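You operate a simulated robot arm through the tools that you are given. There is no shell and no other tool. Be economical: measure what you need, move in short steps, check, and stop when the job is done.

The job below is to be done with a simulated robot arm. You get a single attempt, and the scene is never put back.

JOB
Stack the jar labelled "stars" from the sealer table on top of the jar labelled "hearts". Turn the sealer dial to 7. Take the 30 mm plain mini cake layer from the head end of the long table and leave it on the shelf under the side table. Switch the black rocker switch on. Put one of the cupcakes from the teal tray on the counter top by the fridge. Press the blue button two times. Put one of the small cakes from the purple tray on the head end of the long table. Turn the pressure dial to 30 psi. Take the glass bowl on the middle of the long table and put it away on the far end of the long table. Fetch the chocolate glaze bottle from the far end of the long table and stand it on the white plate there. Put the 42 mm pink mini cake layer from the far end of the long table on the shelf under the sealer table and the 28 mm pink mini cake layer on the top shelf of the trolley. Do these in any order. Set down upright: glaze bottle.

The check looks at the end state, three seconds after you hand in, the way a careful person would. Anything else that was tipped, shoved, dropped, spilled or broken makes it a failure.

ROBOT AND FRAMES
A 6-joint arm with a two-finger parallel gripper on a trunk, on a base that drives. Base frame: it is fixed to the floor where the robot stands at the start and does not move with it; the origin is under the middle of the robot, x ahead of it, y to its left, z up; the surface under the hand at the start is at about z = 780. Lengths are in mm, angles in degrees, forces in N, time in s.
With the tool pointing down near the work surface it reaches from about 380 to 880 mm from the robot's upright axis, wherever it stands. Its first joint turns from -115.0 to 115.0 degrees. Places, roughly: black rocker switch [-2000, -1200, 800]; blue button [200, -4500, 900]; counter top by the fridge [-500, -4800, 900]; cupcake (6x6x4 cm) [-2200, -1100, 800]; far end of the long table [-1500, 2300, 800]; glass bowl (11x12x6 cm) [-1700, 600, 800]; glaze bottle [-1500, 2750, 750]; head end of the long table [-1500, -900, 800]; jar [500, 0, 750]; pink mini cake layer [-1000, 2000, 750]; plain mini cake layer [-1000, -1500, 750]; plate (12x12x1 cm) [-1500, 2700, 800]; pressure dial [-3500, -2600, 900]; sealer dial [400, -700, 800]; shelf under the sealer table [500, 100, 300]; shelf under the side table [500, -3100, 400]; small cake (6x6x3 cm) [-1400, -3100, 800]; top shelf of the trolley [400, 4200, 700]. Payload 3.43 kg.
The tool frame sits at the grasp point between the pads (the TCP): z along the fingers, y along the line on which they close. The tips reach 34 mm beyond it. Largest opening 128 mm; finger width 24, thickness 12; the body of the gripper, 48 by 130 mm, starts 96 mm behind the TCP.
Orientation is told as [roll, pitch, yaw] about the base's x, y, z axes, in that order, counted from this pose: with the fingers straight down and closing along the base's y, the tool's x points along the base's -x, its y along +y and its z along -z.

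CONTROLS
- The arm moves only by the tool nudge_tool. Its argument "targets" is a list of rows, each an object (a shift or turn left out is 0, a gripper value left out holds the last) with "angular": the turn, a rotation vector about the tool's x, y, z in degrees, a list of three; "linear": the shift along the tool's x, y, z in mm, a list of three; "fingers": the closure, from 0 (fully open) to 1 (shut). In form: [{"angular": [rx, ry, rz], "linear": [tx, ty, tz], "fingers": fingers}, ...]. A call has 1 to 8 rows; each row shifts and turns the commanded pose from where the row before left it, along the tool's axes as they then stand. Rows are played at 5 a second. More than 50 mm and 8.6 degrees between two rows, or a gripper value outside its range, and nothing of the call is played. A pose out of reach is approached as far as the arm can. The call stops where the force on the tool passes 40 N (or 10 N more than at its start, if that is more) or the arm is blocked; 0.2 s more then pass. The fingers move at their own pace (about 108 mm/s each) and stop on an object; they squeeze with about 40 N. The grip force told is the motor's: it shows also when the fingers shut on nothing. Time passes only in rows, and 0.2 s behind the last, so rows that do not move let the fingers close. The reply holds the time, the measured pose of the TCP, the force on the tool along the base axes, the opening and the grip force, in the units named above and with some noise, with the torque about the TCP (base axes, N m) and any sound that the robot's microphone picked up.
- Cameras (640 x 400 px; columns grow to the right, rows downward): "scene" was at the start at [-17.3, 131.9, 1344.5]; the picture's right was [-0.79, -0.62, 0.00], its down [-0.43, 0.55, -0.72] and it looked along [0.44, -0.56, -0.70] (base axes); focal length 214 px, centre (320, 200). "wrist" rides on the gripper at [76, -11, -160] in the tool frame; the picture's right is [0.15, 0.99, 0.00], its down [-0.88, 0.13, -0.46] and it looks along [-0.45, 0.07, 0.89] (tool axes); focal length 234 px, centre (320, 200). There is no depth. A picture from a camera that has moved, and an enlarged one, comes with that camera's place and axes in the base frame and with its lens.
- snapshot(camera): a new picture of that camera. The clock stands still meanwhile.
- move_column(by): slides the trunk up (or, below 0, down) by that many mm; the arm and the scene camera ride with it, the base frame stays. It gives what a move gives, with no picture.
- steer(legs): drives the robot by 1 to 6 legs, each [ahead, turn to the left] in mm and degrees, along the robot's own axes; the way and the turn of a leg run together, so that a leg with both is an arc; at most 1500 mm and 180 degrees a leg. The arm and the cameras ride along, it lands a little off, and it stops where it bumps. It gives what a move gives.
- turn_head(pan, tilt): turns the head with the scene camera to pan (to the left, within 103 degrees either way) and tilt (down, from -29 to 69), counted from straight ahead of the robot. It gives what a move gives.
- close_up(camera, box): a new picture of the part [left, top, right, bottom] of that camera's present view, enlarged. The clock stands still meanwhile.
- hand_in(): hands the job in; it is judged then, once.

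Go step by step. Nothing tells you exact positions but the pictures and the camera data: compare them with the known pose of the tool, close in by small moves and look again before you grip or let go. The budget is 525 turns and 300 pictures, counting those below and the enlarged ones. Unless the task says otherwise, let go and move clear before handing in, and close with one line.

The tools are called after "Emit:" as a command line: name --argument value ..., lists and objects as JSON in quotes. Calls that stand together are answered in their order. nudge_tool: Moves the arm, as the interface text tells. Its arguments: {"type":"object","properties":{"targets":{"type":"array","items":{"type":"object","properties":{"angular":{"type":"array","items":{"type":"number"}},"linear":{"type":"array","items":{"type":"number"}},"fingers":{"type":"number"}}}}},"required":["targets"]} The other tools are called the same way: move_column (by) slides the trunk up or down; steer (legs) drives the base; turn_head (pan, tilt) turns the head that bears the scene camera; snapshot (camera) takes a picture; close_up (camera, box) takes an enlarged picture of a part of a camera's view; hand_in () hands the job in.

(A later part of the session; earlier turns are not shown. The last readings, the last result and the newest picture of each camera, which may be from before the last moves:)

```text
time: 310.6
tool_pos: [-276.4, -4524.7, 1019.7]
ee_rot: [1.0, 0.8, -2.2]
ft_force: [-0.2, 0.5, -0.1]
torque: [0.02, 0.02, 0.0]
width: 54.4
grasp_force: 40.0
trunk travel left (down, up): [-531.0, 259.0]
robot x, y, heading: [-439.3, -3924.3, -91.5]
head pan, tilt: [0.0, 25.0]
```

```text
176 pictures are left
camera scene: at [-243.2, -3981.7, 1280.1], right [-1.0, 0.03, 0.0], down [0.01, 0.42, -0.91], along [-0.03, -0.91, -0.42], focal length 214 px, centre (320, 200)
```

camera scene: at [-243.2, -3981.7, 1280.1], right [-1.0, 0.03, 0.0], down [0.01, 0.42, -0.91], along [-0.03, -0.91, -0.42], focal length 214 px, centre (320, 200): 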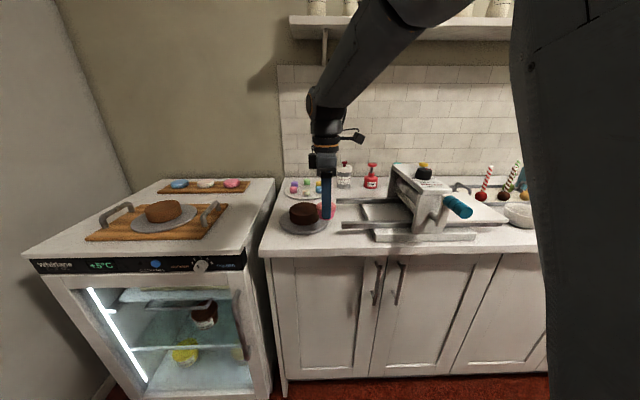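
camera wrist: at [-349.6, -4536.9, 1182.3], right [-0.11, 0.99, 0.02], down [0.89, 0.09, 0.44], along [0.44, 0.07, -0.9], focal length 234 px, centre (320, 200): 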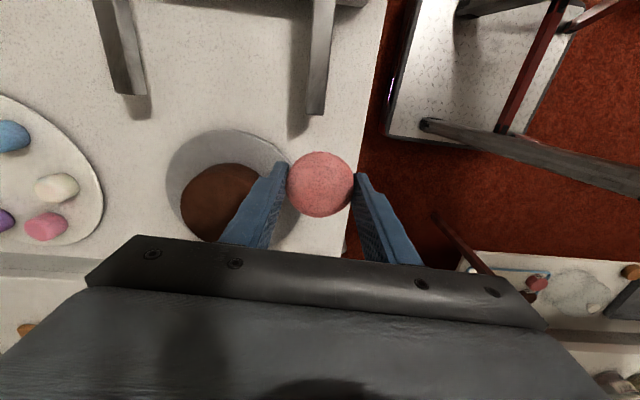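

Shifting 18 mm toward the front edge for clearance, then lowering.

Emit:
nudge_tool --targets '[{"linear": [-3, 9, 0]}, {"linear": [-1, 9, 0]}, {"linear": [0, 0, 12]}, {"linear": [0, 0, 20]}, {"linear": [0, 0, 20]}, {"linear": [0, 0, 12]}, {"linear": [0, 0, 6]}]'

Emit:
snapshot --camera "wrist"

Emit:
close_up --camera "scene" --box '[250, 140, 410, 270]'

```text
time: 312.2
tool_pos: [-272.0, -4507.8, 949.8]
ee_rot: [1.0, 0.8, -2.3]
ft_force: [1.0, -0.2, -0.4]
torque: [-0.02, 0.02, -0.03]
width: 54.5
grasp_force: 39.9
trunk travel left (down, up): [-531.0, 259.0]
robot x, y, heading: [-435.7, -3923.4, -91.6]
head pan, tilt: [0.0, 25.0]
```

```text
175 pictures are left
camera wrist: at [-345.9, -4518.0, 1112.5], right [-0.11, 0.99, 0.02], down [0.89, 0.09, 0.45], along [0.44, 0.07, -0.9], focal length 234 px, centre (320, 200)
```

wrist: 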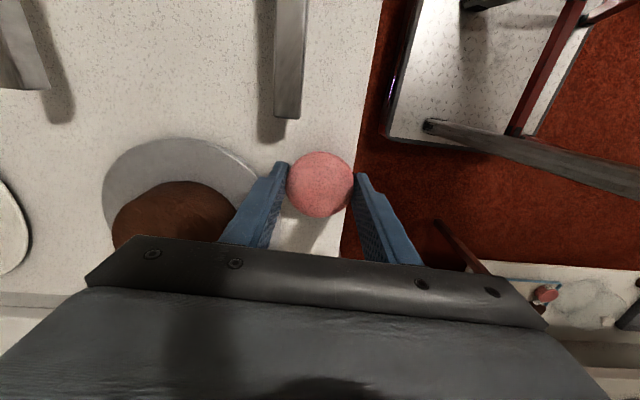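

```text
3.08 times, centred on (330, 205) of scene
camera zoom: at [-243.2, -3981.7, 1280.1], right [-1.0, 0.03, 0.0], down [0.01, 0.42, -0.91], along [-0.03, -0.91, -0.42], focal length 660 px, centre (289, 185)
```

zoom: 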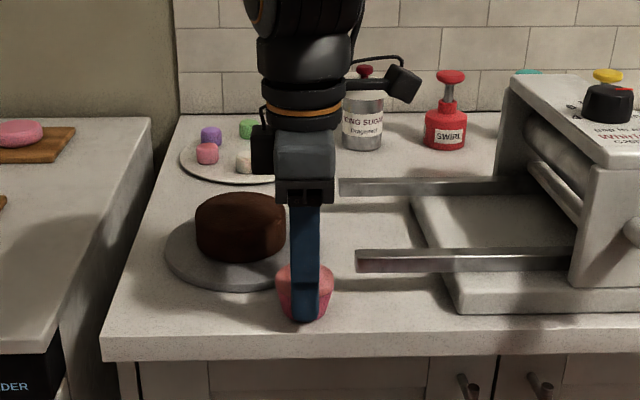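

Emit:
nudge_tool --targets '[{"linear": [0, 0, 5]}, {"linear": [0, 0, 3]}, {"linear": [0, 0, 2]}]'

Emit:
nudge_tool --targets '[{"linear": [0, 0, 2]}, {"linear": [0, 0, 2]}]'

Emit:
nudge_tool --targets '[{"linear": [0, 0, 2]}]'

Emit:
nudge_tool --targets '[{"linear": [0, 0, 2]}]'

Emit:
close_up --camera "scene" --box '[270, 180, 370, 250]'

```text
time: 313.0
tool_pos: [-272.5, -4507.5, 943.0]
ee_rot: [0.8, 0.8, -2.3]
ft_force: [1.0, 2.2, 31.3]
torque: [0.03, -0.01, -0.07]
width: 54.7
grasp_force: 39.4
trunk travel left (down, up): [-531.0, 259.0]
robot x, y, heading: [-435.4, -3926.4, -91.5]
head pan, tilt: [0.0, 25.0]
```

```text
time: 313.6
tool_pos: [-271.5, -4506.4, 936.9]
ee_rot: [0.9, 0.8, -2.3]
ft_force: [3.0, -4.2, 31.5]
torque: [-0.06, -0.04, -0.03]
width: 54.7
grasp_force: 39.9
trunk travel left (down, up): [-531.0, 259.0]
robot x, y, heading: [-437.2, -3928.6, -91.5]
head pan, tilt: [0.0, 25.0]
```

```text
time: 314.0
tool_pos: [-272.9, -4505.4, 935.7]
ee_rot: [0.8, 0.8, -2.2]
ft_force: [2.2, -5.4, 31.9]
torque: [-0.06, 0.01, -0.02]
width: 54.4
grasp_force: 40.3
trunk travel left (down, up): [-531.0, 259.0]
robot x, y, heading: [-437.1, -3928.2, -91.4]
head pan, tilt: [0.0, 25.0]
```

```text
time: 314.6
tool_pos: [-272.3, -4506.8, 933.7]
ee_rot: [0.8, 0.8, -2.2]
ft_force: [-0.7, 3.7, 10.8]
torque: [0.13, 0.18, -0.05]
width: 54.4
grasp_force: 39.7
trunk travel left (down, up): [-531.0, 259.0]
robot x, y, heading: [-435.0, -3927.6, -91.5]
head pan, tilt: [0.0, 25.0]
stopped in row 1: the force on the tool passed its limit at 43 N (the readings are from after the stop); the commanded pose is now the measured one
```

```text
5.71 times, centred on (320, 215) of scene
camera zoom: at [-243.3, -3981.3, 1279.9], right [-1.0, 0.03, 0.0], down [0.01, 0.42, -0.91], along [-0.02, -0.91, -0.42], focal length 1226 px, centre (320, 114)
```

zoom: 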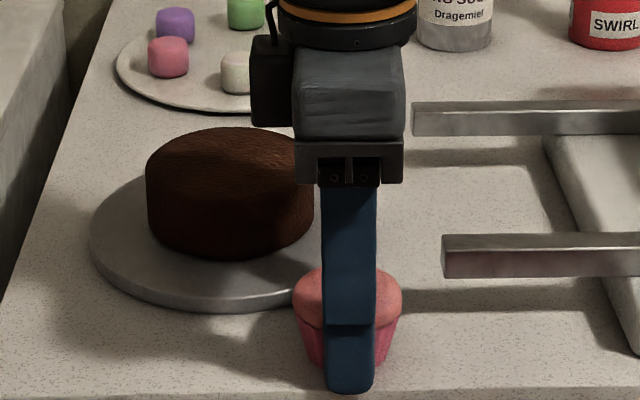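

It's down (the fingers slid a little on it). Releasing and lifting clear.

Emit:
nudge_tool --targets '[{"fingers": 0.45}, {"fingers": 0.4}, {"fingers": 0.4}, {"linear": [0, 0, -15]}, {"linear": [0, 0, -40]}, {"linear": [0, 0, -45]}]'

Emit:
close_up --camera "scene" --box '[270, 180, 370, 250]'

```text
time: 316.0
tool_pos: [-272.2, -4509.0, 1032.5]
ee_rot: [0.9, 0.8, -2.2]
ft_force: [0.1, 0.0, -0.2]
torque: [0.03, 0.04, 0.0]
width: 77.0
grasp_force: 0.0
trunk travel left (down, up): [-531.0, 259.0]
robot x, y, heading: [-434.5, -3929.9, -91.7]
head pan, tilt: [0.0, 25.0]
```

```text
5.71 times, centred on (320, 215) of scene
camera zoom: at [-243.1, -3982.0, 1280.0], right [-1.0, 0.03, 0.0], down [0.01, 0.42, -0.91], along [-0.03, -0.91, -0.42], focal length 1226 px, centre (320, 114)
```

zoom: 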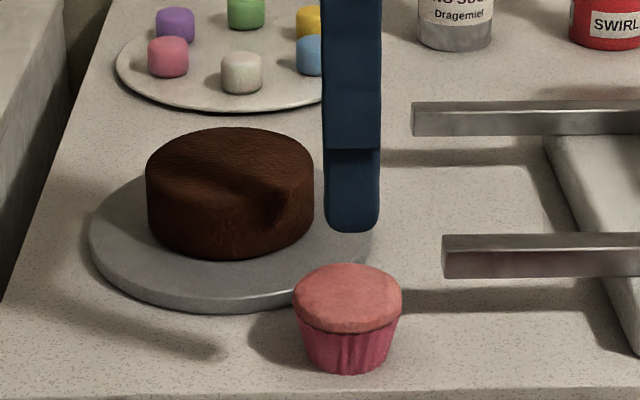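

The cupcake stands on the counter. Reversing out and heading west to the compressor's pressure dial.

Emit:
steer --legs '[[-1000, 0], [-650, 0], [0, -88], [1200, 0], [950, 0], [0, 15]]'

Emit:
turn_head --pan 0 --tilt 20

Emit:
snapshot --camera "scene"

```text
time: 339.1
tool_pos: [-3044.8, -2596.7, 1032.6]
ee_rot: [0.9, 0.8, -76.2]
ft_force: [-0.6, -0.4, -0.3]
torque: [0.03, 0.02, 0.03]
width: 76.7
grasp_force: 0.0
trunk travel left (down, up): [-531.0, 259.0]
robot x, y, heading: [-2532.8, -2275.2, -165.4]
head pan, tilt: [0.0, 25.0]
```

```text
time: 339.8
tool_pos: [-3045.9, -2596.8, 1032.7]
ee_rot: [0.9, 0.8, -76.1]
ft_force: [-0.6, 0.5, -0.5]
torque: [0.02, 0.0, 0.0]
width: 76.5
grasp_force: 0.2
trunk travel left (down, up): [-531.0, 259.0]
robot x, y, heading: [-2530.2, -2276.9, -165.5]
head pan, tilt: [0.0, 20.0]
```

```text
171 pictures are left
camera scene: at [-2532.7, -2478.5, 1288.1], right [-0.25, 0.97, 0.0], down [0.33, 0.09, -0.94], along [-0.91, -0.24, -0.34], focal length 214 px, centre (320, 200)
```

scene: 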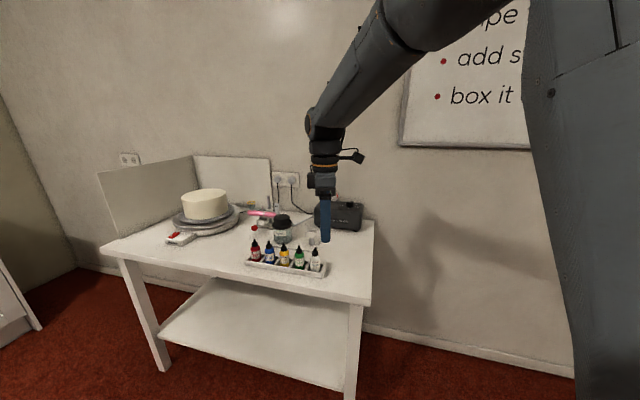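

Compressor is at about [-3415,-2620] on that table. Driving nearer and squaring up.

Emit:
steer --legs '[[0, 39], [270, 0], [0, -53.5]]'

Emit:
turn_head --pan -10 --tilt 30

Emit:
snapshot --camera "scene"

Emit:
snapshot --camera "wrist"

```text
time: 344.1
tool_pos: [-2930.8, -3040.6, 1031.8]
ee_rot: [0.9, 0.8, -41.8]
ft_force: [0.4, -1.2, 0.4]
torque: [0.01, -0.01, -0.01]
width: 77.0
grasp_force: 0.0
trunk travel left (down, up): [-531.0, 259.0]
robot x, y, heading: [-2685.1, -2488.6, -130.8]
head pan, tilt: [0.0, 20.0]
stopped in leg 3: the robot was blocked; the commanded pose is now the measured one
```

```text
time: 344.8
tool_pos: [-2930.1, -3041.6, 1031.8]
ee_rot: [0.9, 0.8, -41.8]
ft_force: [-0.5, 1.1, 0.0]
torque: [0.01, -0.01, 0.0]
width: 77.0
grasp_force: 0.1
trunk travel left (down, up): [-531.0, 259.0]
robot x, y, heading: [-2686.9, -2487.9, -130.8]
head pan, tilt: [-10.0, 30.0]
```

```text
170 pictures are left
camera scene: at [-2582.8, -2639.3, 1272.1], right [-0.63, 0.78, 0.0], down [0.39, 0.32, -0.87], along [-0.67, -0.55, -0.5], focal length 214 px, centre (320, 200)
```

scene: 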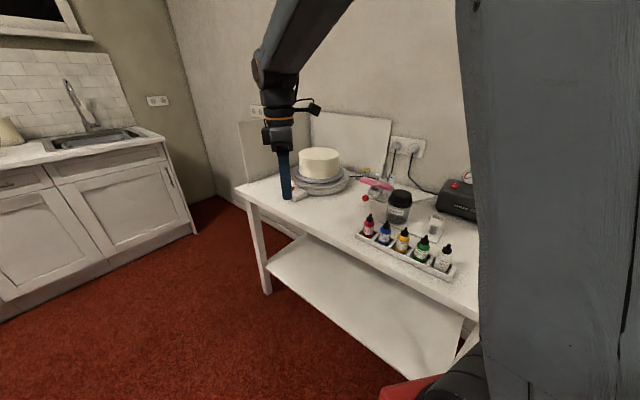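

```text
169 pictures are left
camera wrist: at [-2994.5, -3001.6, 1193.8], right [0.55, 0.83, 0.02], down [0.74, -0.5, 0.45], along [0.38, -0.23, -0.9], focal length 234 px, centre (320, 200)
```

wrist: 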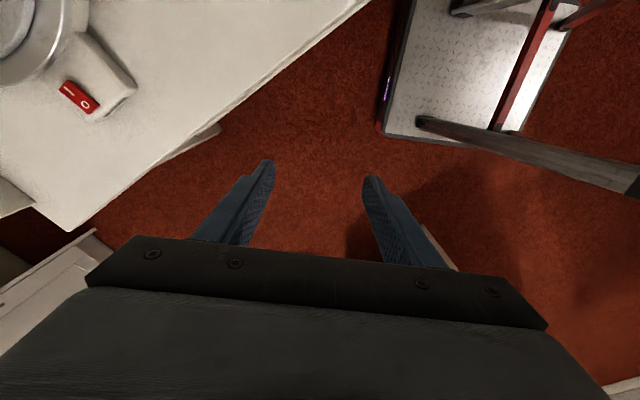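

The base corner met the table leg; backing up a little before turning.

Emit:
steer --legs '[[-110, 0], [0, -48]]'

Emit:
snapshot --camera "scene"

```text
time: 348.2
tool_pos: [-3188.6, -2602.1, 1031.0]
ee_rot: [1.0, 0.8, -88.9]
ft_force: [-0.4, -0.1, -0.7]
torque: [-0.03, 0.01, 0.02]
width: 77.1
grasp_force: 0.1
trunk travel left (down, up): [-531.0, 259.0]
robot x, y, heading: [-2615.0, -2401.6, -178.4]
head pan, tilt: [-10.0, 30.0]
```

```text
168 pictures are left
camera scene: at [-2657.5, -2584.5, 1272.1], right [0.14, 0.99, 0.0], down [0.5, -0.07, -0.87], along [-0.86, 0.12, -0.5], focal length 214 px, centre (320, 200)
```

scene: 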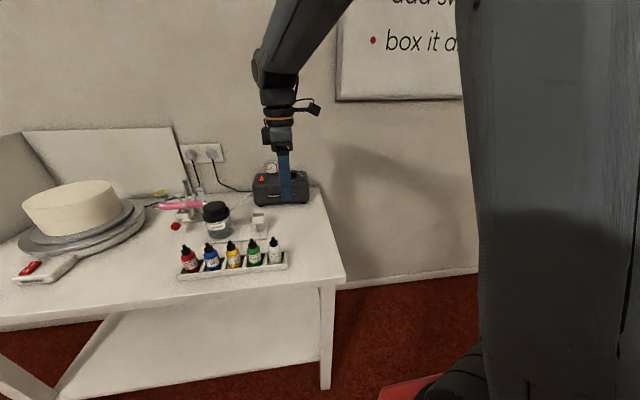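

Emit:
close_up --camera "scene" --box '[235, 145, 325, 215]'

Emit:
snapshot --camera "wrist"

```text
5.71 times, centred on (280, 180) of scene
camera zoom: at [-2657.5, -2584.5, 1272.1], right [0.14, 0.99, 0.0], down [0.5, -0.07, -0.87], along [-0.86, 0.12, -0.5], focal length 1226 px, centre (549, 314)
```

zoom: 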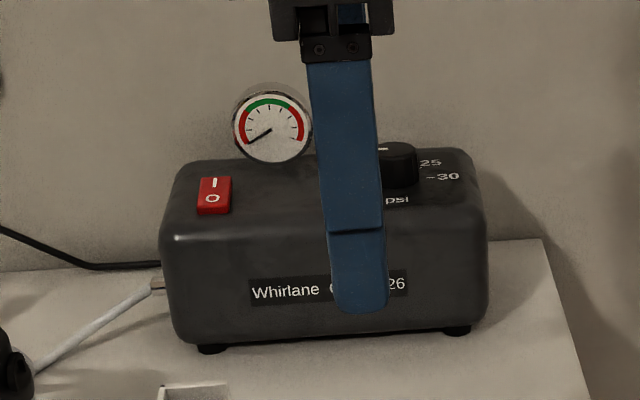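

```text
166 pictures are left
camera wrist: at [-3202.2, -2528.7, 1193.7], right [0.99, 0.16, 0.02], down [0.14, -0.88, 0.45], along [0.09, -0.44, -0.9], focal length 234 px, centre (320, 200)
```

wrist: 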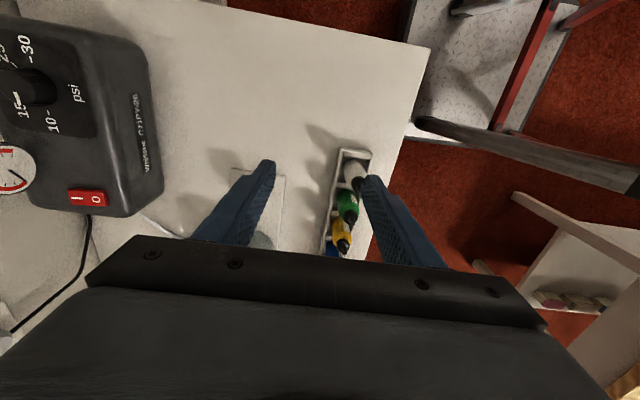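

The regulator knob is on top of the compressor near [-3470,-2576], top z ≈ 930. Driving 110 mm closer and positioning the hand above it.

Emit:
nudge_tool --targets '[{"linear": [0, 0, -45]}, {"linear": [0, 0, -25]}]'

Emit:
steer --legs '[[110, 0]]'

Emit:
nudge_tool --targets '[{"linear": [7, -42, 0], "fingers": 0.5}, {"linear": [7, -42, 0]}, {"linear": [7, -42, 0]}, {"linear": [7, -42, 0]}, {"linear": [0, 0, 0]}]'

Emit:
snapshot --camera "wrist"

Emit:
snapshot --camera "scene"

```text
time: 348.8
tool_pos: [-3189.0, -2602.7, 1101.5]
ee_rot: [0.9, 0.8, -89.1]
ft_force: [-0.1, -0.6, 0.3]
torque: [0.01, -0.04, -0.01]
width: 76.8
grasp_force: 0.2
trunk travel left (down, up): [-531.0, 259.0]
robot x, y, heading: [-2617.5, -2405.5, -178.0]
head pan, tilt: [-10.0, 30.0]
```

```text
time: 350.0
tool_pos: [-3299.3, -2605.5, 1101.9]
ee_rot: [0.9, 0.8, -89.0]
ft_force: [0.1, -0.2, 0.3]
torque: [-0.02, -0.03, 0.01]
width: 76.7
grasp_force: 0.1
trunk travel left (down, up): [-531.0, 259.0]
robot x, y, heading: [-2726.8, -2408.3, -178.0]
head pan, tilt: [-10.0, 30.0]
```

```text
time: 351.2
tool_pos: [-3468.5, -2578.7, 1101.2]
ee_rot: [0.9, 0.9, -89.1]
ft_force: [0.3, -0.4, 0.9]
torque: [-0.01, 0.03, -0.04]
width: 64.1
grasp_force: 0.1
trunk travel left (down, up): [-531.0, 259.0]
robot x, y, heading: [-2729.3, -2411.1, -178.1]
head pan, tilt: [-10.0, 30.0]
```

```text
165 pictures are left
camera wrist: at [-3483.7, -2505.7, 1262.9], right [0.99, 0.16, 0.02], down [0.14, -0.88, 0.45], along [0.09, -0.44, -0.9], focal length 234 px, centre (320, 200)
```

wrist: 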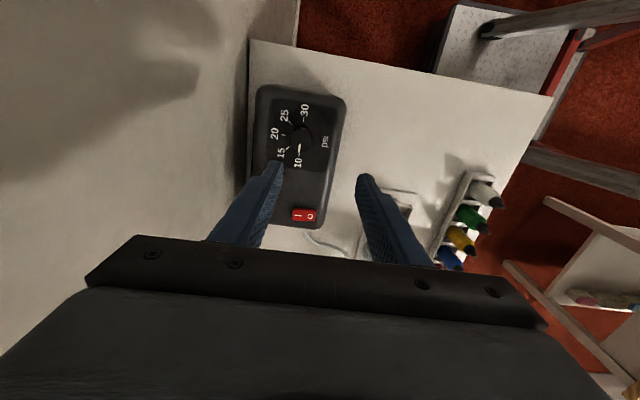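

```text
164 pictures are left
camera scene: at [-2768.5, -2588.2, 1272.1], right [0.14, 0.99, 0.0], down [0.49, -0.07, -0.87], along [-0.86, 0.12, -0.5], focal length 214 px, centre (320, 200)
```

scene: 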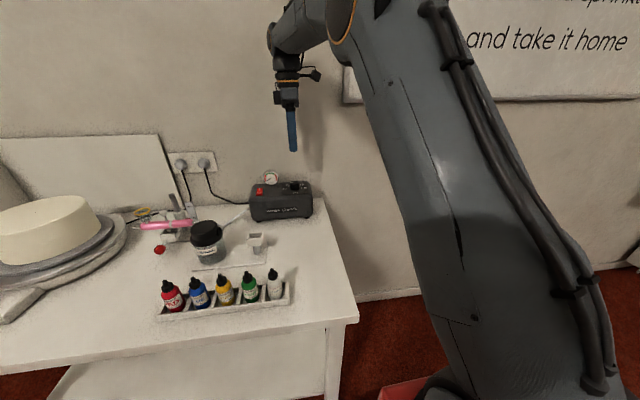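

Emit:
close_up --camera "wrist" --box '[245, 75, 355, 185]'

Emit:
close_up --camera "scene" --box '[240, 160, 320, 225]'

```text
3.64 times, centred on (300, 130) of wrist
camera zoom: at [-3483.7, -2505.7, 1262.9], right [0.99, 0.16, 0.02], down [0.14, -0.88, 0.45], along [0.09, -0.44, -0.9], focal length 852 px, centre (393, 454)
```

zoom: 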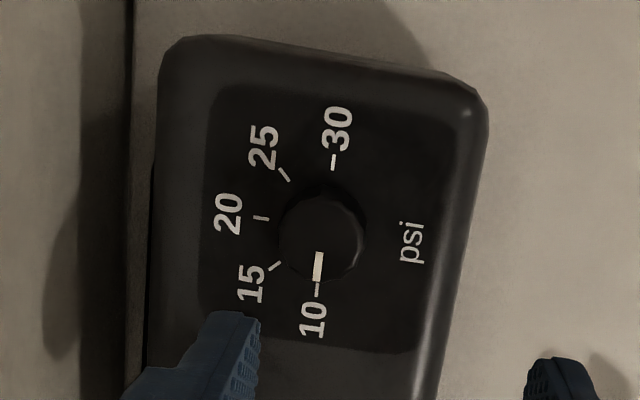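

```text
6.15 times, centred on (280, 192) of scene
camera zoom: at [-2768.5, -2588.2, 1272.1], right [0.14, 0.99, 0.0], down [0.49, -0.07, -0.87], along [-0.86, 0.12, -0.5], focal length 1320 px, centre (566, 246)
```

zoom: 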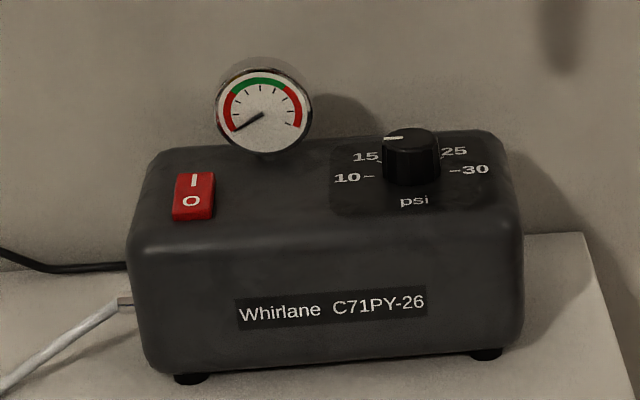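

The knob points to 10; 30 is 180° clockwise. Knob centre [-3494,-2581], panel z ≈ 907. Aligning and descending.

Emit:
nudge_tool --targets '[{"linear": [-2, -25.5, 0]}, {"linear": [0, 0, 40]}, {"linear": [0, 0, 40]}, {"linear": [0, 0, 40]}, {"linear": [0, 0, 0]}]'

Emit:
close_up --camera "wrist" --box '[220, 75, 420, 225]'

Emit:
close_up --camera "scene" --box '[240, 140, 320, 225]'

```text
time: 352.4
tool_pos: [-3490.0, -2580.6, 978.8]
ee_rot: [1.0, 0.8, -89.1]
ft_force: [0.0, -0.2, 0.8]
torque: [0.02, 0.0, 0.0]
width: 63.9
grasp_force: 0.0
trunk travel left (down, up): [-531.0, 259.0]
robot x, y, heading: [-2726.2, -2408.4, -178.3]
head pan, tilt: [-10.0, 30.0]
```

```text
2.67 times, centred on (320, 150) of wrist
camera zoom: at [-3505.0, -2506.8, 1141.4], right [0.99, 0.16, 0.02], down [0.14, -0.88, 0.45], along [0.09, -0.44, -0.9], focal length 624 px, centre (320, 333)
```

zoom: 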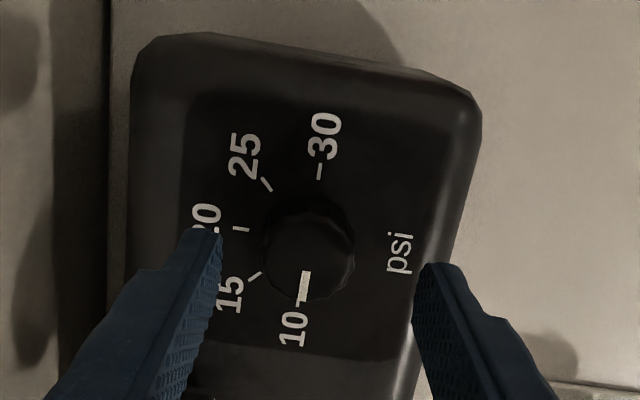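

```text
4.71 times, centred on (280, 182) of scene
camera zoom: at [-2768.5, -2588.2, 1272.1], right [0.14, 0.99, 0.0], down [0.49, -0.07, -0.87], along [-0.86, 0.12, -0.5], focal length 1009 px, centre (508, 282)
```

zoom: 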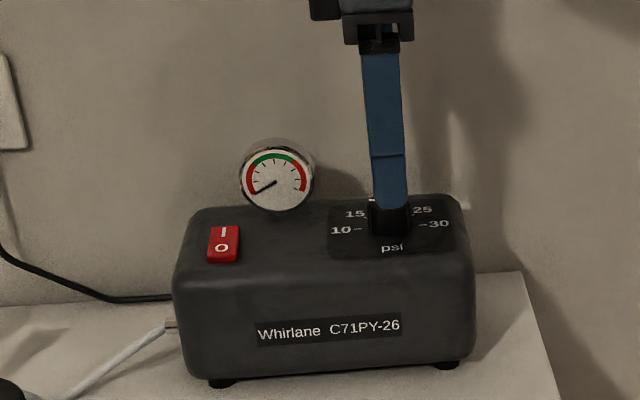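

Emit:
nudge_tool --targets '[{"linear": [-2, -3, 10]}, {"linear": [0, 0, 12]}, {"linear": [0, 0, 7]}, {"fingers": 1.0}, {"fingers": 1.0}, {"fingers": 1.0}]'

Emit:
close_up --camera "wrist" --box '[220, 75, 420, 225]'

```text
time: 353.8
tool_pos: [-3494.4, -2582.6, 950.4]
ee_rot: [0.8, 0.8, -89.1]
ft_force: [-10.6, -1.7, -1.2]
torque: [-0.5, 0.7, -0.06]
width: 33.8
grasp_force: 45.5
trunk travel left (down, up): [-531.0, 259.0]
robot x, y, heading: [-2725.7, -2407.7, -178.0]
head pan, tilt: [-10.0, 30.0]
```

```text
2.67 times, centred on (320, 150) of wrist
camera zoom: at [-3508.6, -2508.2, 1112.5], right [0.99, 0.16, 0.02], down [0.14, -0.88, 0.45], along [0.09, -0.44, -0.9], focal length 624 px, centre (320, 333)
```

zoom: 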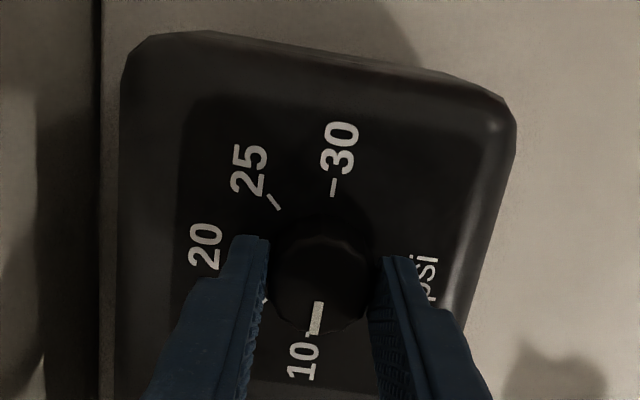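

Gripped. Turning clockwise in three strokes without letting go, watching the force.

Emit:
nudge_tool --targets '[{"angular": [0, 0, 8.2]}, {"angular": [0, 0, 8.2]}, {"angular": [0, 0, 8.2]}, {"angular": [0, 0, 8.2]}, {"angular": [0, 0, 8.2]}, {"angular": [0, 0, 8.2]}, {"angular": [0, 0, 8.2]}, {"angular": [0, 0, 8.2]}]'

Emit:
nudge_tool --targets '[{"angular": [0, 0, 8.2]}, {"angular": [0, 0, 8.2]}, {"angular": [0, 0, 8.2]}, {"angular": [0, 0, 8.2]}]'

Emit:
close_up --camera "wrist" --box '[220, 75, 420, 225]'

```text
time: 355.6
tool_pos: [-3495.4, -2581.3, 950.7]
ee_rot: [-0.4, 1.3, -155.0]
ft_force: [-13.6, 7.8, 1.9]
torque: [0.69, -0.65, 0.0]
width: 33.6
grasp_force: 44.8
trunk travel left (down, up): [-531.0, 259.0]
robot x, y, heading: [-2728.0, -2410.9, -177.9]
head pan, tilt: [-10.0, 30.0]
```

```text
time: 356.6
tool_pos: [-3494.8, -2580.9, 950.9]
ee_rot: [-0.9, 0.7, 172.3]
ft_force: [-11.7, 13.9, 3.7]
torque: [0.27, -0.52, 0.0]
width: 33.6
grasp_force: 44.9
trunk travel left (down, up): [-531.0, 259.0]
robot x, y, heading: [-2727.2, -2410.2, -178.2]
head pan, tilt: [-10.0, 30.0]
```

```text
2.67 times, centred on (320, 150) of wrist
camera zoom: at [-3420.1, -2582.4, 1113.1], right [0.01, -1.0, -0.01], down [-0.9, -0.02, 0.44], along [-0.44, 0.01, -0.9], focal length 624 px, centre (320, 333)
```

zoom: 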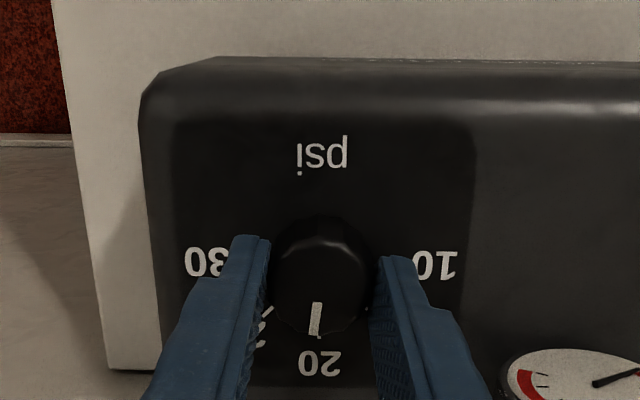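

Pointer at 20; continuing the remaining ~82°.

Emit:
nudge_tool --targets '[{"angular": [0, 0, 8.2]}, {"angular": [0, 0, 8.2]}, {"angular": [0, 0, 8.2]}, {"angular": [0, 0, 8.2]}, {"angular": [0, 0, 8.2]}, {"angular": [0, 0, 8.2]}, {"angular": [0, 0, 8.2]}, {"angular": [0, 0, 8.2]}]'

Emit:
nudge_tool --targets '[{"angular": [0, 0, 8]}, {"angular": [0, 0, 6]}]'

Emit:
close_up --camera "wrist" --box '[220, 75, 420, 225]'

```text
time: 358.4
tool_pos: [-3493.8, -2581.4, 950.6]
ee_rot: [-1.0, -0.5, 106.8]
ft_force: [-6.9, 20.7, 10.2]
torque: [-0.08, -0.07, -0.03]
width: 33.4
grasp_force: 45.1
trunk travel left (down, up): [-531.0, 259.0]
robot x, y, heading: [-2725.5, -2406.1, -178.2]
head pan, tilt: [-10.0, 30.0]
```

```text
time: 359.0
tool_pos: [-3493.7, -2580.8, 952.2]
ee_rot: [-0.9, -0.7, 92.8]
ft_force: [-7.6, 16.1, 10.4]
torque: [-0.39, 0.14, 0.0]
width: 33.6
grasp_force: 44.6
trunk travel left (down, up): [-531.0, 259.0]
robot x, y, heading: [-2727.9, -2409.8, -178.3]
head pan, tilt: [-10.0, 30.0]
```

```text
2.67 times, centred on (320, 150) of wrist
camera zoom: at [-3481.3, -2658.9, 1111.2], right [-0.98, -0.19, -0.02], down [-0.18, 0.87, 0.46], along [-0.08, 0.46, -0.89], focal length 624 px, centre (320, 333)
```

zoom: 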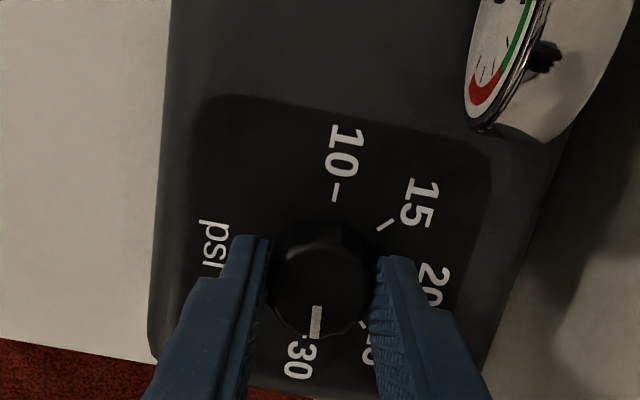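

Looks at 30. Releasing and checking from above.

Emit:
nudge_tool --targets '[{"fingers": 0.5}, {"fingers": 0.5}, {"linear": [0, 0, -30]}, {"linear": [0, 0, -45]}, {"linear": [0, 0, -45]}]'

Emit:
close_up --camera "wrist" --box '[260, 75, 380, 165]'

Emit:
close_up --camera "scene" --box '[240, 160, 320, 225]'

```text
time: 360.2
tool_pos: [-3495.2, -2585.8, 1071.3]
ee_rot: [-0.9, -0.8, 92.9]
ft_force: [-0.3, -0.6, -1.0]
torque: [-0.01, -0.03, 0.0]
width: 64.0
grasp_force: 0.0
trunk travel left (down, up): [-531.0, 259.0]
robot x, y, heading: [-2725.2, -2406.8, -178.1]
head pan, tilt: [-10.0, 30.0]
```

```text
4.44 times, centred on (320, 120) of wrist
camera zoom: at [-3482.7, -2662.4, 1232.6], right [-0.98, -0.2, -0.02], down [-0.18, 0.87, 0.47], along [-0.08, 0.46, -0.89], focal length 1041 px, centre (320, 556)
```

zoom: 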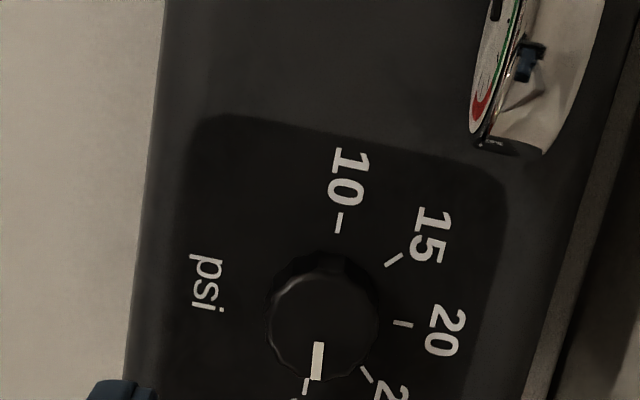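

```text
6.15 times, centred on (280, 192) of scene
camera zoom: at [-2768.8, -2587.9, 1272.1], right [0.14, 0.99, 0.0], down [0.5, -0.07, -0.87], along [-0.86, 0.12, -0.5], focal length 1320 px, centre (566, 246)
```

zoom: 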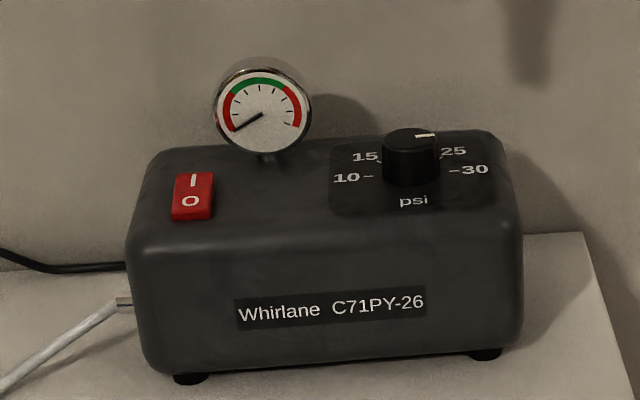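

Careful projection shows the pointer ~8° short of the 30 mark. Re-gripping for a small final turn.

Emit:
nudge_tool --targets '[{"linear": [-4, 0, 40]}, {"linear": [0, 0, 45]}, {"linear": [0, 0, 35]}, {"fingers": 1.0}, {"fingers": 1.0}, {"fingers": 1.0}, {"angular": [0, 0, 4.5]}, {"angular": [0, 0, 4.5]}]'

Emit:
nudge_tool --targets '[{"fingers": 0.5}, {"fingers": 0.5}, {"linear": [0, 0, -30]}, {"linear": [0, 0, -45]}, {"linear": [0, 0, -45]}]'

Emit:
close_up --camera "wrist" --box '[260, 85, 380, 175]'

```text
time: 362.0
tool_pos: [-3493.9, -2579.1, 949.9]
ee_rot: [-0.7, -0.8, 83.9]
ft_force: [7.8, 0.6, -3.8]
torque: [-1.0, -0.22, -0.02]
width: 33.7
grasp_force: 45.6
trunk travel left (down, up): [-531.0, 259.0]
robot x, y, heading: [-2729.4, -2410.4, -178.1]
head pan, tilt: [-10.0, 30.0]
```

```text
time: 363.2
tool_pos: [-3495.9, -2579.7, 1071.0]
ee_rot: [-0.8, -1.0, 83.9]
ft_force: [-0.5, 1.1, -0.3]
torque: [-0.01, -0.03, -0.04]
width: 63.8
grasp_force: 0.1
trunk travel left (down, up): [-531.0, 259.0]
robot x, y, heading: [-2728.8, -2408.5, -178.1]
head pan, tilt: [-10.0, 30.0]
```

```text
4.44 times, centred on (320, 130) of wrist
camera zoom: at [-3495.5, -2658.5, 1230.6], right [-1.0, -0.04, -0.02], down [-0.04, 0.88, 0.47], along [0.0, 0.47, -0.88], focal length 1041 px, centre (320, 511)
```

zoom: 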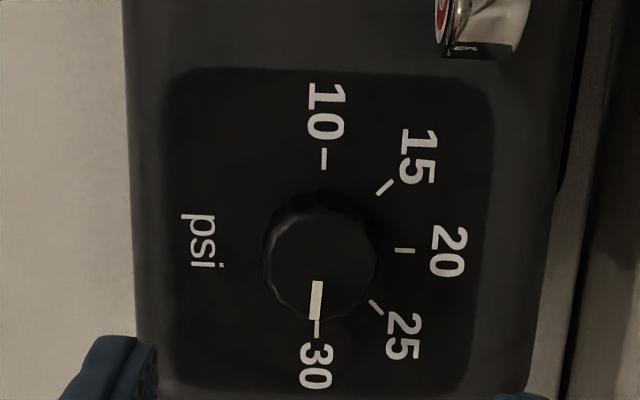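

Pointer is now on 30. Folding the arm back for travel.

Emit:
nudge_tool --targets '[{"linear": [-4.5, -42, 0]}, {"linear": [-4.5, -42, 0]}, {"linear": [-4.5, -42, 0]}, {"linear": [-4.5, -42, 0]}, {"angular": [0, 0, -8.2]}, {"angular": [0, 0, -8.2]}, {"angular": [0, 0, -8.2]}, {"angular": [0, 0, -8.2]}]'

Emit:
nudge_tool --targets '[{"angular": [0, 0, -8.2]}, {"angular": [0, 0, -8.2]}, {"angular": [0, 0, -8.2]}, {"angular": [0, 0, -8.2]}, {"angular": [0, 0, -8.2]}, {"angular": [0, 0, -8.2]}, {"angular": [0, 0, -8.2]}, {"angular": [0, 0, -8.2]}]'

Emit:
steer --legs '[[-100, 0], [0, -90], [1500, 0], [1300, 0]]'

Emit:
turn_head --pan -50 --tilt 20

Emit:
snapshot --camera "scene"

```text
time: 365.0
tool_pos: [-3326.2, -2579.3, 1072.9]
ee_rot: [-1.0, -0.3, 116.8]
ft_force: [0.4, 1.0, 0.3]
torque: [-0.01, -0.02, 0.0]
width: 63.6
grasp_force: 0.0
trunk travel left (down, up): [-531.0, 259.0]
robot x, y, heading: [-2726.6, -2409.7, -178.2]
head pan, tilt: [-10.0, 30.0]
```

```text
time: 366.8
tool_pos: [-3327.7, -2579.4, 1072.7]
ee_rot: [-0.7, 0.9, -177.6]
ft_force: [0.3, 0.7, 0.2]
torque: [0.01, 0.01, 0.04]
width: 63.9
grasp_force: 0.0
trunk travel left (down, up): [-531.0, 259.0]
robot x, y, heading: [-2722.2, -2408.3, -178.1]
head pan, tilt: [-10.0, 30.0]
```

```text
time: 384.7
tool_pos: [-2941.2, 956.5, 1072.4]
ee_rot: [-0.7, 0.9, 93.0]
ft_force: [-0.9, -0.4, -0.4]
torque: [-0.01, -0.01, 0.02]
width: 63.9
grasp_force: 0.0
trunk travel left (down, up): [-531.0, 259.0]
robot x, y, heading: [-2762.6, 359.2, 92.3]
head pan, tilt: [-10.0, 30.0]
```

```text
time: 385.8
tool_pos: [-2939.7, 956.2, 1074.1]
ee_rot: [-0.7, 0.9, 93.0]
ft_force: [0.5, 1.0, 0.1]
torque: [0.01, 0.02, -0.01]
width: 63.9
grasp_force: 0.1
trunk travel left (down, up): [-531.0, 259.0]
robot x, y, heading: [-2762.8, 361.6, 92.3]
head pan, tilt: [-50.0, 20.0]
```

```text
153 pictures are left
camera scene: at [-2887.0, 373.1, 1288.1], right [0.68, -0.74, 0.0], down [-0.25, -0.23, -0.94], along [0.69, 0.64, -0.34], focal length 214 px, centre (320, 200)
```

scene: 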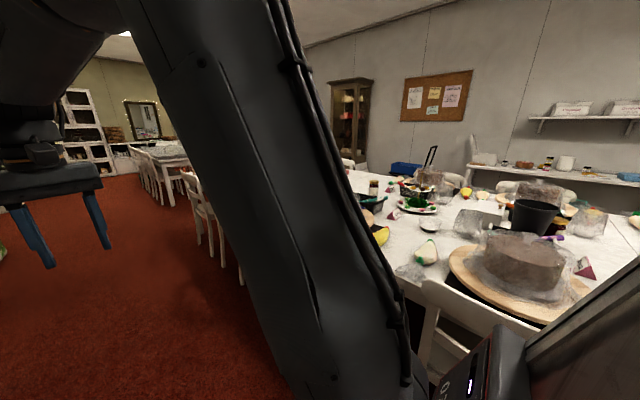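

Emit:
steer --legs '[[0, -92]]'

Emit:
turn_head --pan 0 --tilt 30

Emit:
snapshot --camera "scene"

Emit:
snapshot --camera "wrist"

```text
time: 390.1
tool_pos: [-2158.0, 510.4, 1072.6]
ee_rot: [-0.8, 0.9, 0.5]
ft_force: [-0.2, -0.1, 0.8]
torque: [-0.04, 0.03, -0.01]
width: 63.9
grasp_force: 0.0
trunk travel left (down, up): [-531.0, 259.0]
robot x, y, heading: [-2760.1, 360.0, 0.2]
head pan, tilt: [-50.0, 20.0]
```

```text
time: 391.3
tool_pos: [-2157.9, 510.1, 1073.6]
ee_rot: [-0.7, 0.9, 0.5]
ft_force: [-0.4, -0.3, -0.5]
torque: [-0.01, -0.03, 0.01]
width: 64.1
grasp_force: 0.1
trunk travel left (down, up): [-531.0, 259.0]
robot x, y, heading: [-2766.3, 364.6, 0.2]
head pan, tilt: [0.0, 30.0]
```

```text
152 pictures are left
camera scene: at [-2714.2, 555.5, 1272.1], right [0.0, -1.0, 0.0], down [-0.5, 0.0, -0.87], along [0.87, 0.0, -0.5], focal length 214 px, centre (320, 200)
```

scene: 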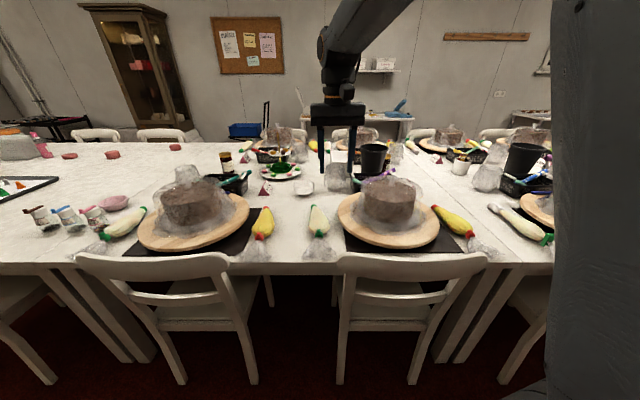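

```text
151 pictures are left
camera wrist: at [-2230.9, 501.8, 1235.1], right [-0.16, 0.99, -0.01], down [0.89, 0.14, 0.44], along [0.44, 0.06, -0.9], focal length 234 px, centre (320, 200)
```

wrist: 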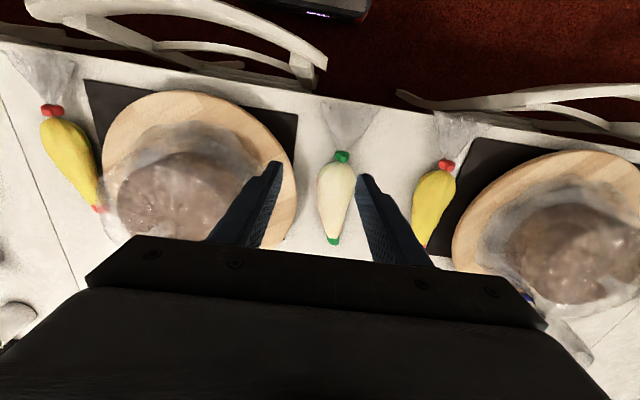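

Emit:
close_up --camera "scene" --box '[240, 130, 400, 220]'

Emit:
close_up --camera "scene" --box '[0, 120, 180, 250]'

```text
4.00 times, centred on (320, 175) of scene
camera zoom: at [-2714.2, 555.5, 1272.1], right [0.0, -1.0, 0.0], down [-0.5, 0.0, -0.87], along [0.87, 0.0, -0.5], focal length 858 px, centre (320, 300)
```

zoom: 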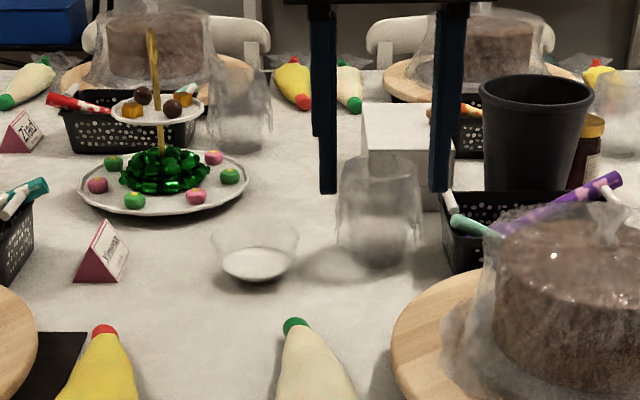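

```text
3.08 times, centred on (90, 185) of scene
camera zoom: at [-2714.2, 555.5, 1272.1], right [0.0, -1.0, 0.0], down [-0.5, 0.0, -0.87], along [0.87, 0.0, -0.5], focal length 660 px, centre (1028, 246)
```

zoom: 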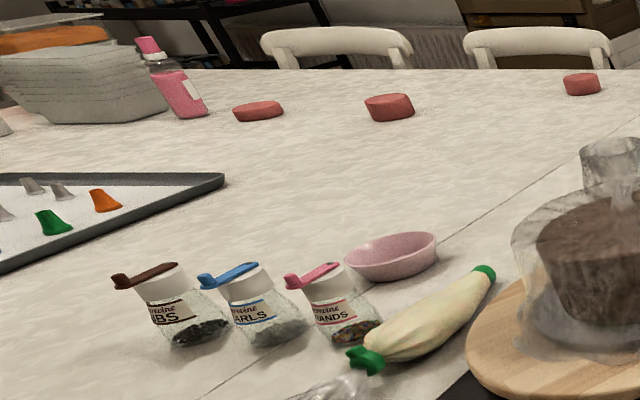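

The glass bowl is the clear shallow one near [-1726,635]. I'll align the robot with it (between the chairs) and look from closer.

Emit:
steer --legs '[[0, 90], [230, 0], [0, -90], [110, 0]]'

Emit:
nudge_tool --targets '[{"linear": [-10, -45, 0], "fingers": 0}, {"linear": [-10, -45, 0]}, {"linear": [-40, -20, 0]}, {"linear": [-45, 0, 0]}, {"linear": [-45, 0, 0]}]'

Emit:
snapshot --camera "wrist"

Emit:
snapshot --camera "scene"

```text
time: 401.4
tool_pos: [-2050.8, 753.2, 1072.4]
ee_rot: [-0.8, 1.0, 1.5]
ft_force: [0.2, 0.3, 0.1]
torque: [-0.01, -0.02, 0.01]
width: 64.1
grasp_force: 0.0
trunk travel left (down, up): [-531.0, 259.0]
robot x, y, heading: [-2651.8, 590.1, 1.1]
head pan, tilt: [0.0, 30.0]
```

```text
time: 402.6
tool_pos: [-1897.1, 649.4, 1073.8]
ee_rot: [-0.8, 0.9, 1.6]
ft_force: [-0.8, -1.0, 1.0]
torque: [-0.02, -0.09, 0.0]
width: 128.0
grasp_force: 0.1
trunk travel left (down, up): [-531.0, 259.0]
robot x, y, heading: [-2652.5, 590.0, 1.4]
head pan, tilt: [0.0, 30.0]
```

```text
148 pictures are left
camera wrist: at [-1971.1, 638.9, 1236.0], right [-0.17, 0.98, -0.01], down [0.88, 0.16, 0.44], along [0.44, 0.07, -0.9], focal length 234 px, centre (320, 200)
```

wrist: 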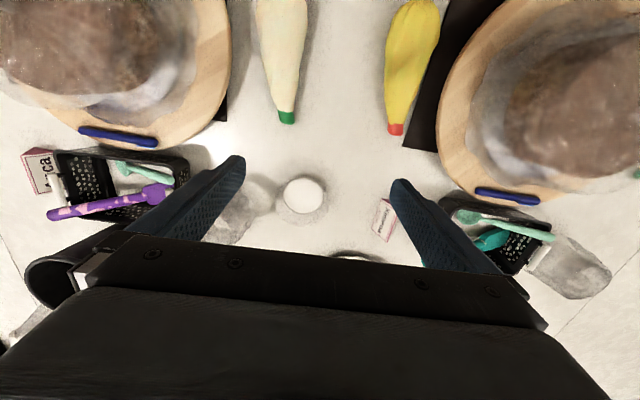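

```text
147 pictures are left
camera scene: at [-2608.6, 787.7, 1272.1], right [0.02, -1.0, 0.0], down [-0.5, -0.01, -0.87], along [0.87, 0.02, -0.5], focal length 214 px, centre (320, 200)
```

scene: 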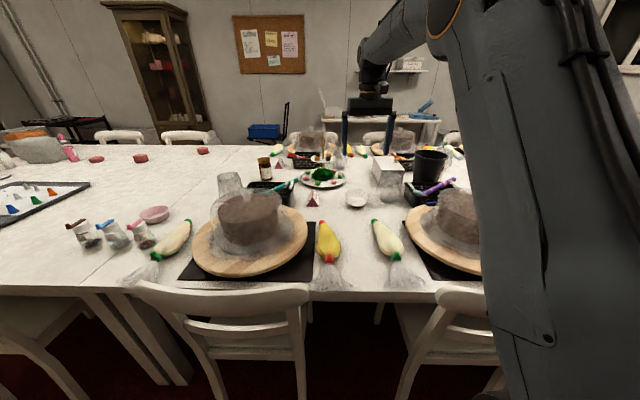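

Bowl centre ≈ [-1741,636]. Moving 45 mm closer (chairs limit this), tilting the tool 25° forward and hovering above it.

Emit:
steer --legs '[[45, 0]]'

Emit:
nudge_tool --targets '[{"angular": [0, -8.3, 0]}, {"angular": [0, -8.3, 0]}, {"angular": [0, -8.3, 0]}, {"linear": [-4.5, -2.4, 42]}, {"linear": [-4.5, -2.4, 42]}, {"linear": [-4.5, -2.4, 42]}, {"linear": [-4.5, -2.4, 42]}, {"linear": [-4.5, -2.4, 20]}]'

Emit:
snapshot --camera "wrist"

Emit:
close_up --camera "scene" --box '[300, 90, 460, 230]'

```text
time: 403.6
tool_pos: [-1852.9, 652.0, 1073.1]
ee_rot: [-0.8, 0.9, 1.7]
ft_force: [0.3, 0.4, 1.0]
torque: [0.0, 0.01, -0.01]
width: 127.9
grasp_force: 0.0
trunk travel left (down, up): [-531.0, 259.0]
robot x, y, heading: [-2608.1, 593.6, 1.1]
head pan, tilt: [0.0, 30.0]
```

```text
time: 405.4
tool_pos: [-1754.7, 641.8, 910.4]
ee_rot: [-0.8, -24.1, 2.0]
ft_force: [-0.2, -0.1, 0.3]
torque: [0.04, 0.0, -0.01]
width: 127.9
grasp_force: 0.1
trunk travel left (down, up): [-531.0, 259.0]
robot x, y, heading: [-2608.7, 593.3, 1.2]
head pan, tilt: [0.0, 30.0]
```

```text
146 pictures are left
camera wrist: at [-1889.2, 628.1, 1027.4], right [-0.16, 0.98, -0.07], down [0.61, 0.16, 0.77], along [0.77, 0.08, -0.63], focal length 234 px, centre (320, 200)
```

wrist: 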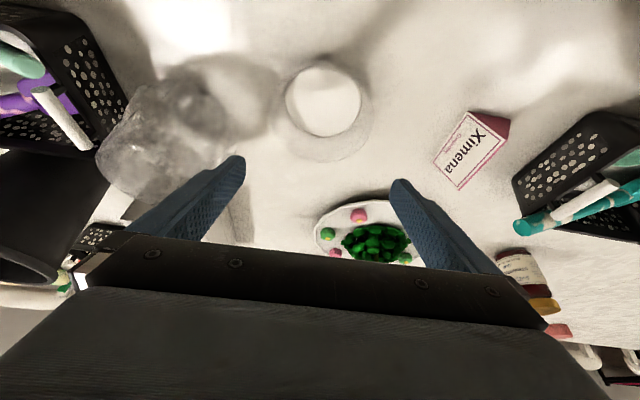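

```text
2.86 times, centred on (380, 160) of scene
camera zoom: at [-2563.4, 788.8, 1272.1], right [0.02, -1.0, 0.0], down [-0.5, -0.01, -0.87], along [0.87, 0.02, -0.5], focal length 613 px, centre (149, 314)
```

zoom: 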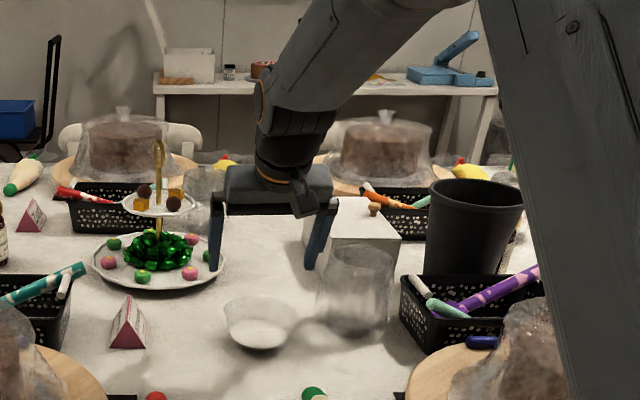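

Emit:
close_up --camera "wrist" --box '[230, 30, 420, 180]'

Emit:
close_up --camera "scene" --box '[340, 180, 400, 225]'

```text
2.67 times, centred on (325, 105) of wrist
camera zoom: at [-1889.2, 628.1, 1027.4], right [-0.16, 0.98, -0.07], down [0.61, 0.16, 0.77], along [0.77, 0.08, -0.63], focal length 624 px, centre (307, 453)
```

zoom: 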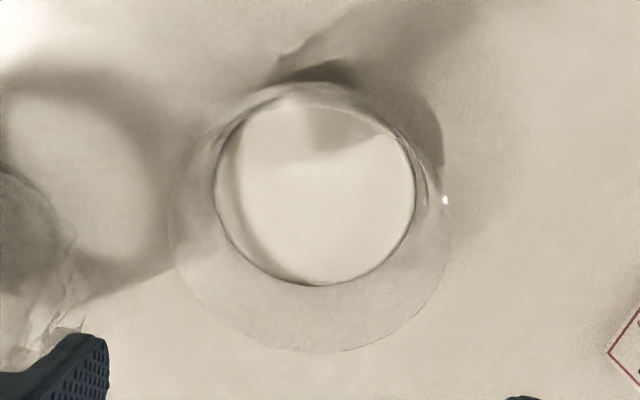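

```text
8.89 times, centred on (370, 202) of scene
camera zoom: at [-2563.4, 788.8, 1272.1], right [0.02, -1.0, 0.0], down [-0.5, -0.01, -0.87], along [0.87, 0.02, -0.5], focal length 1906 px, centre (-124, 178)
```

zoom: 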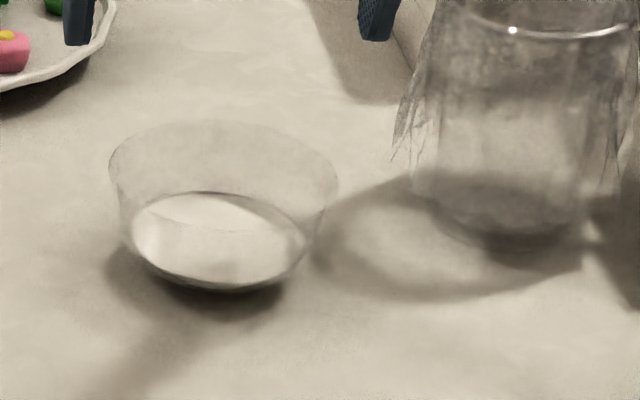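

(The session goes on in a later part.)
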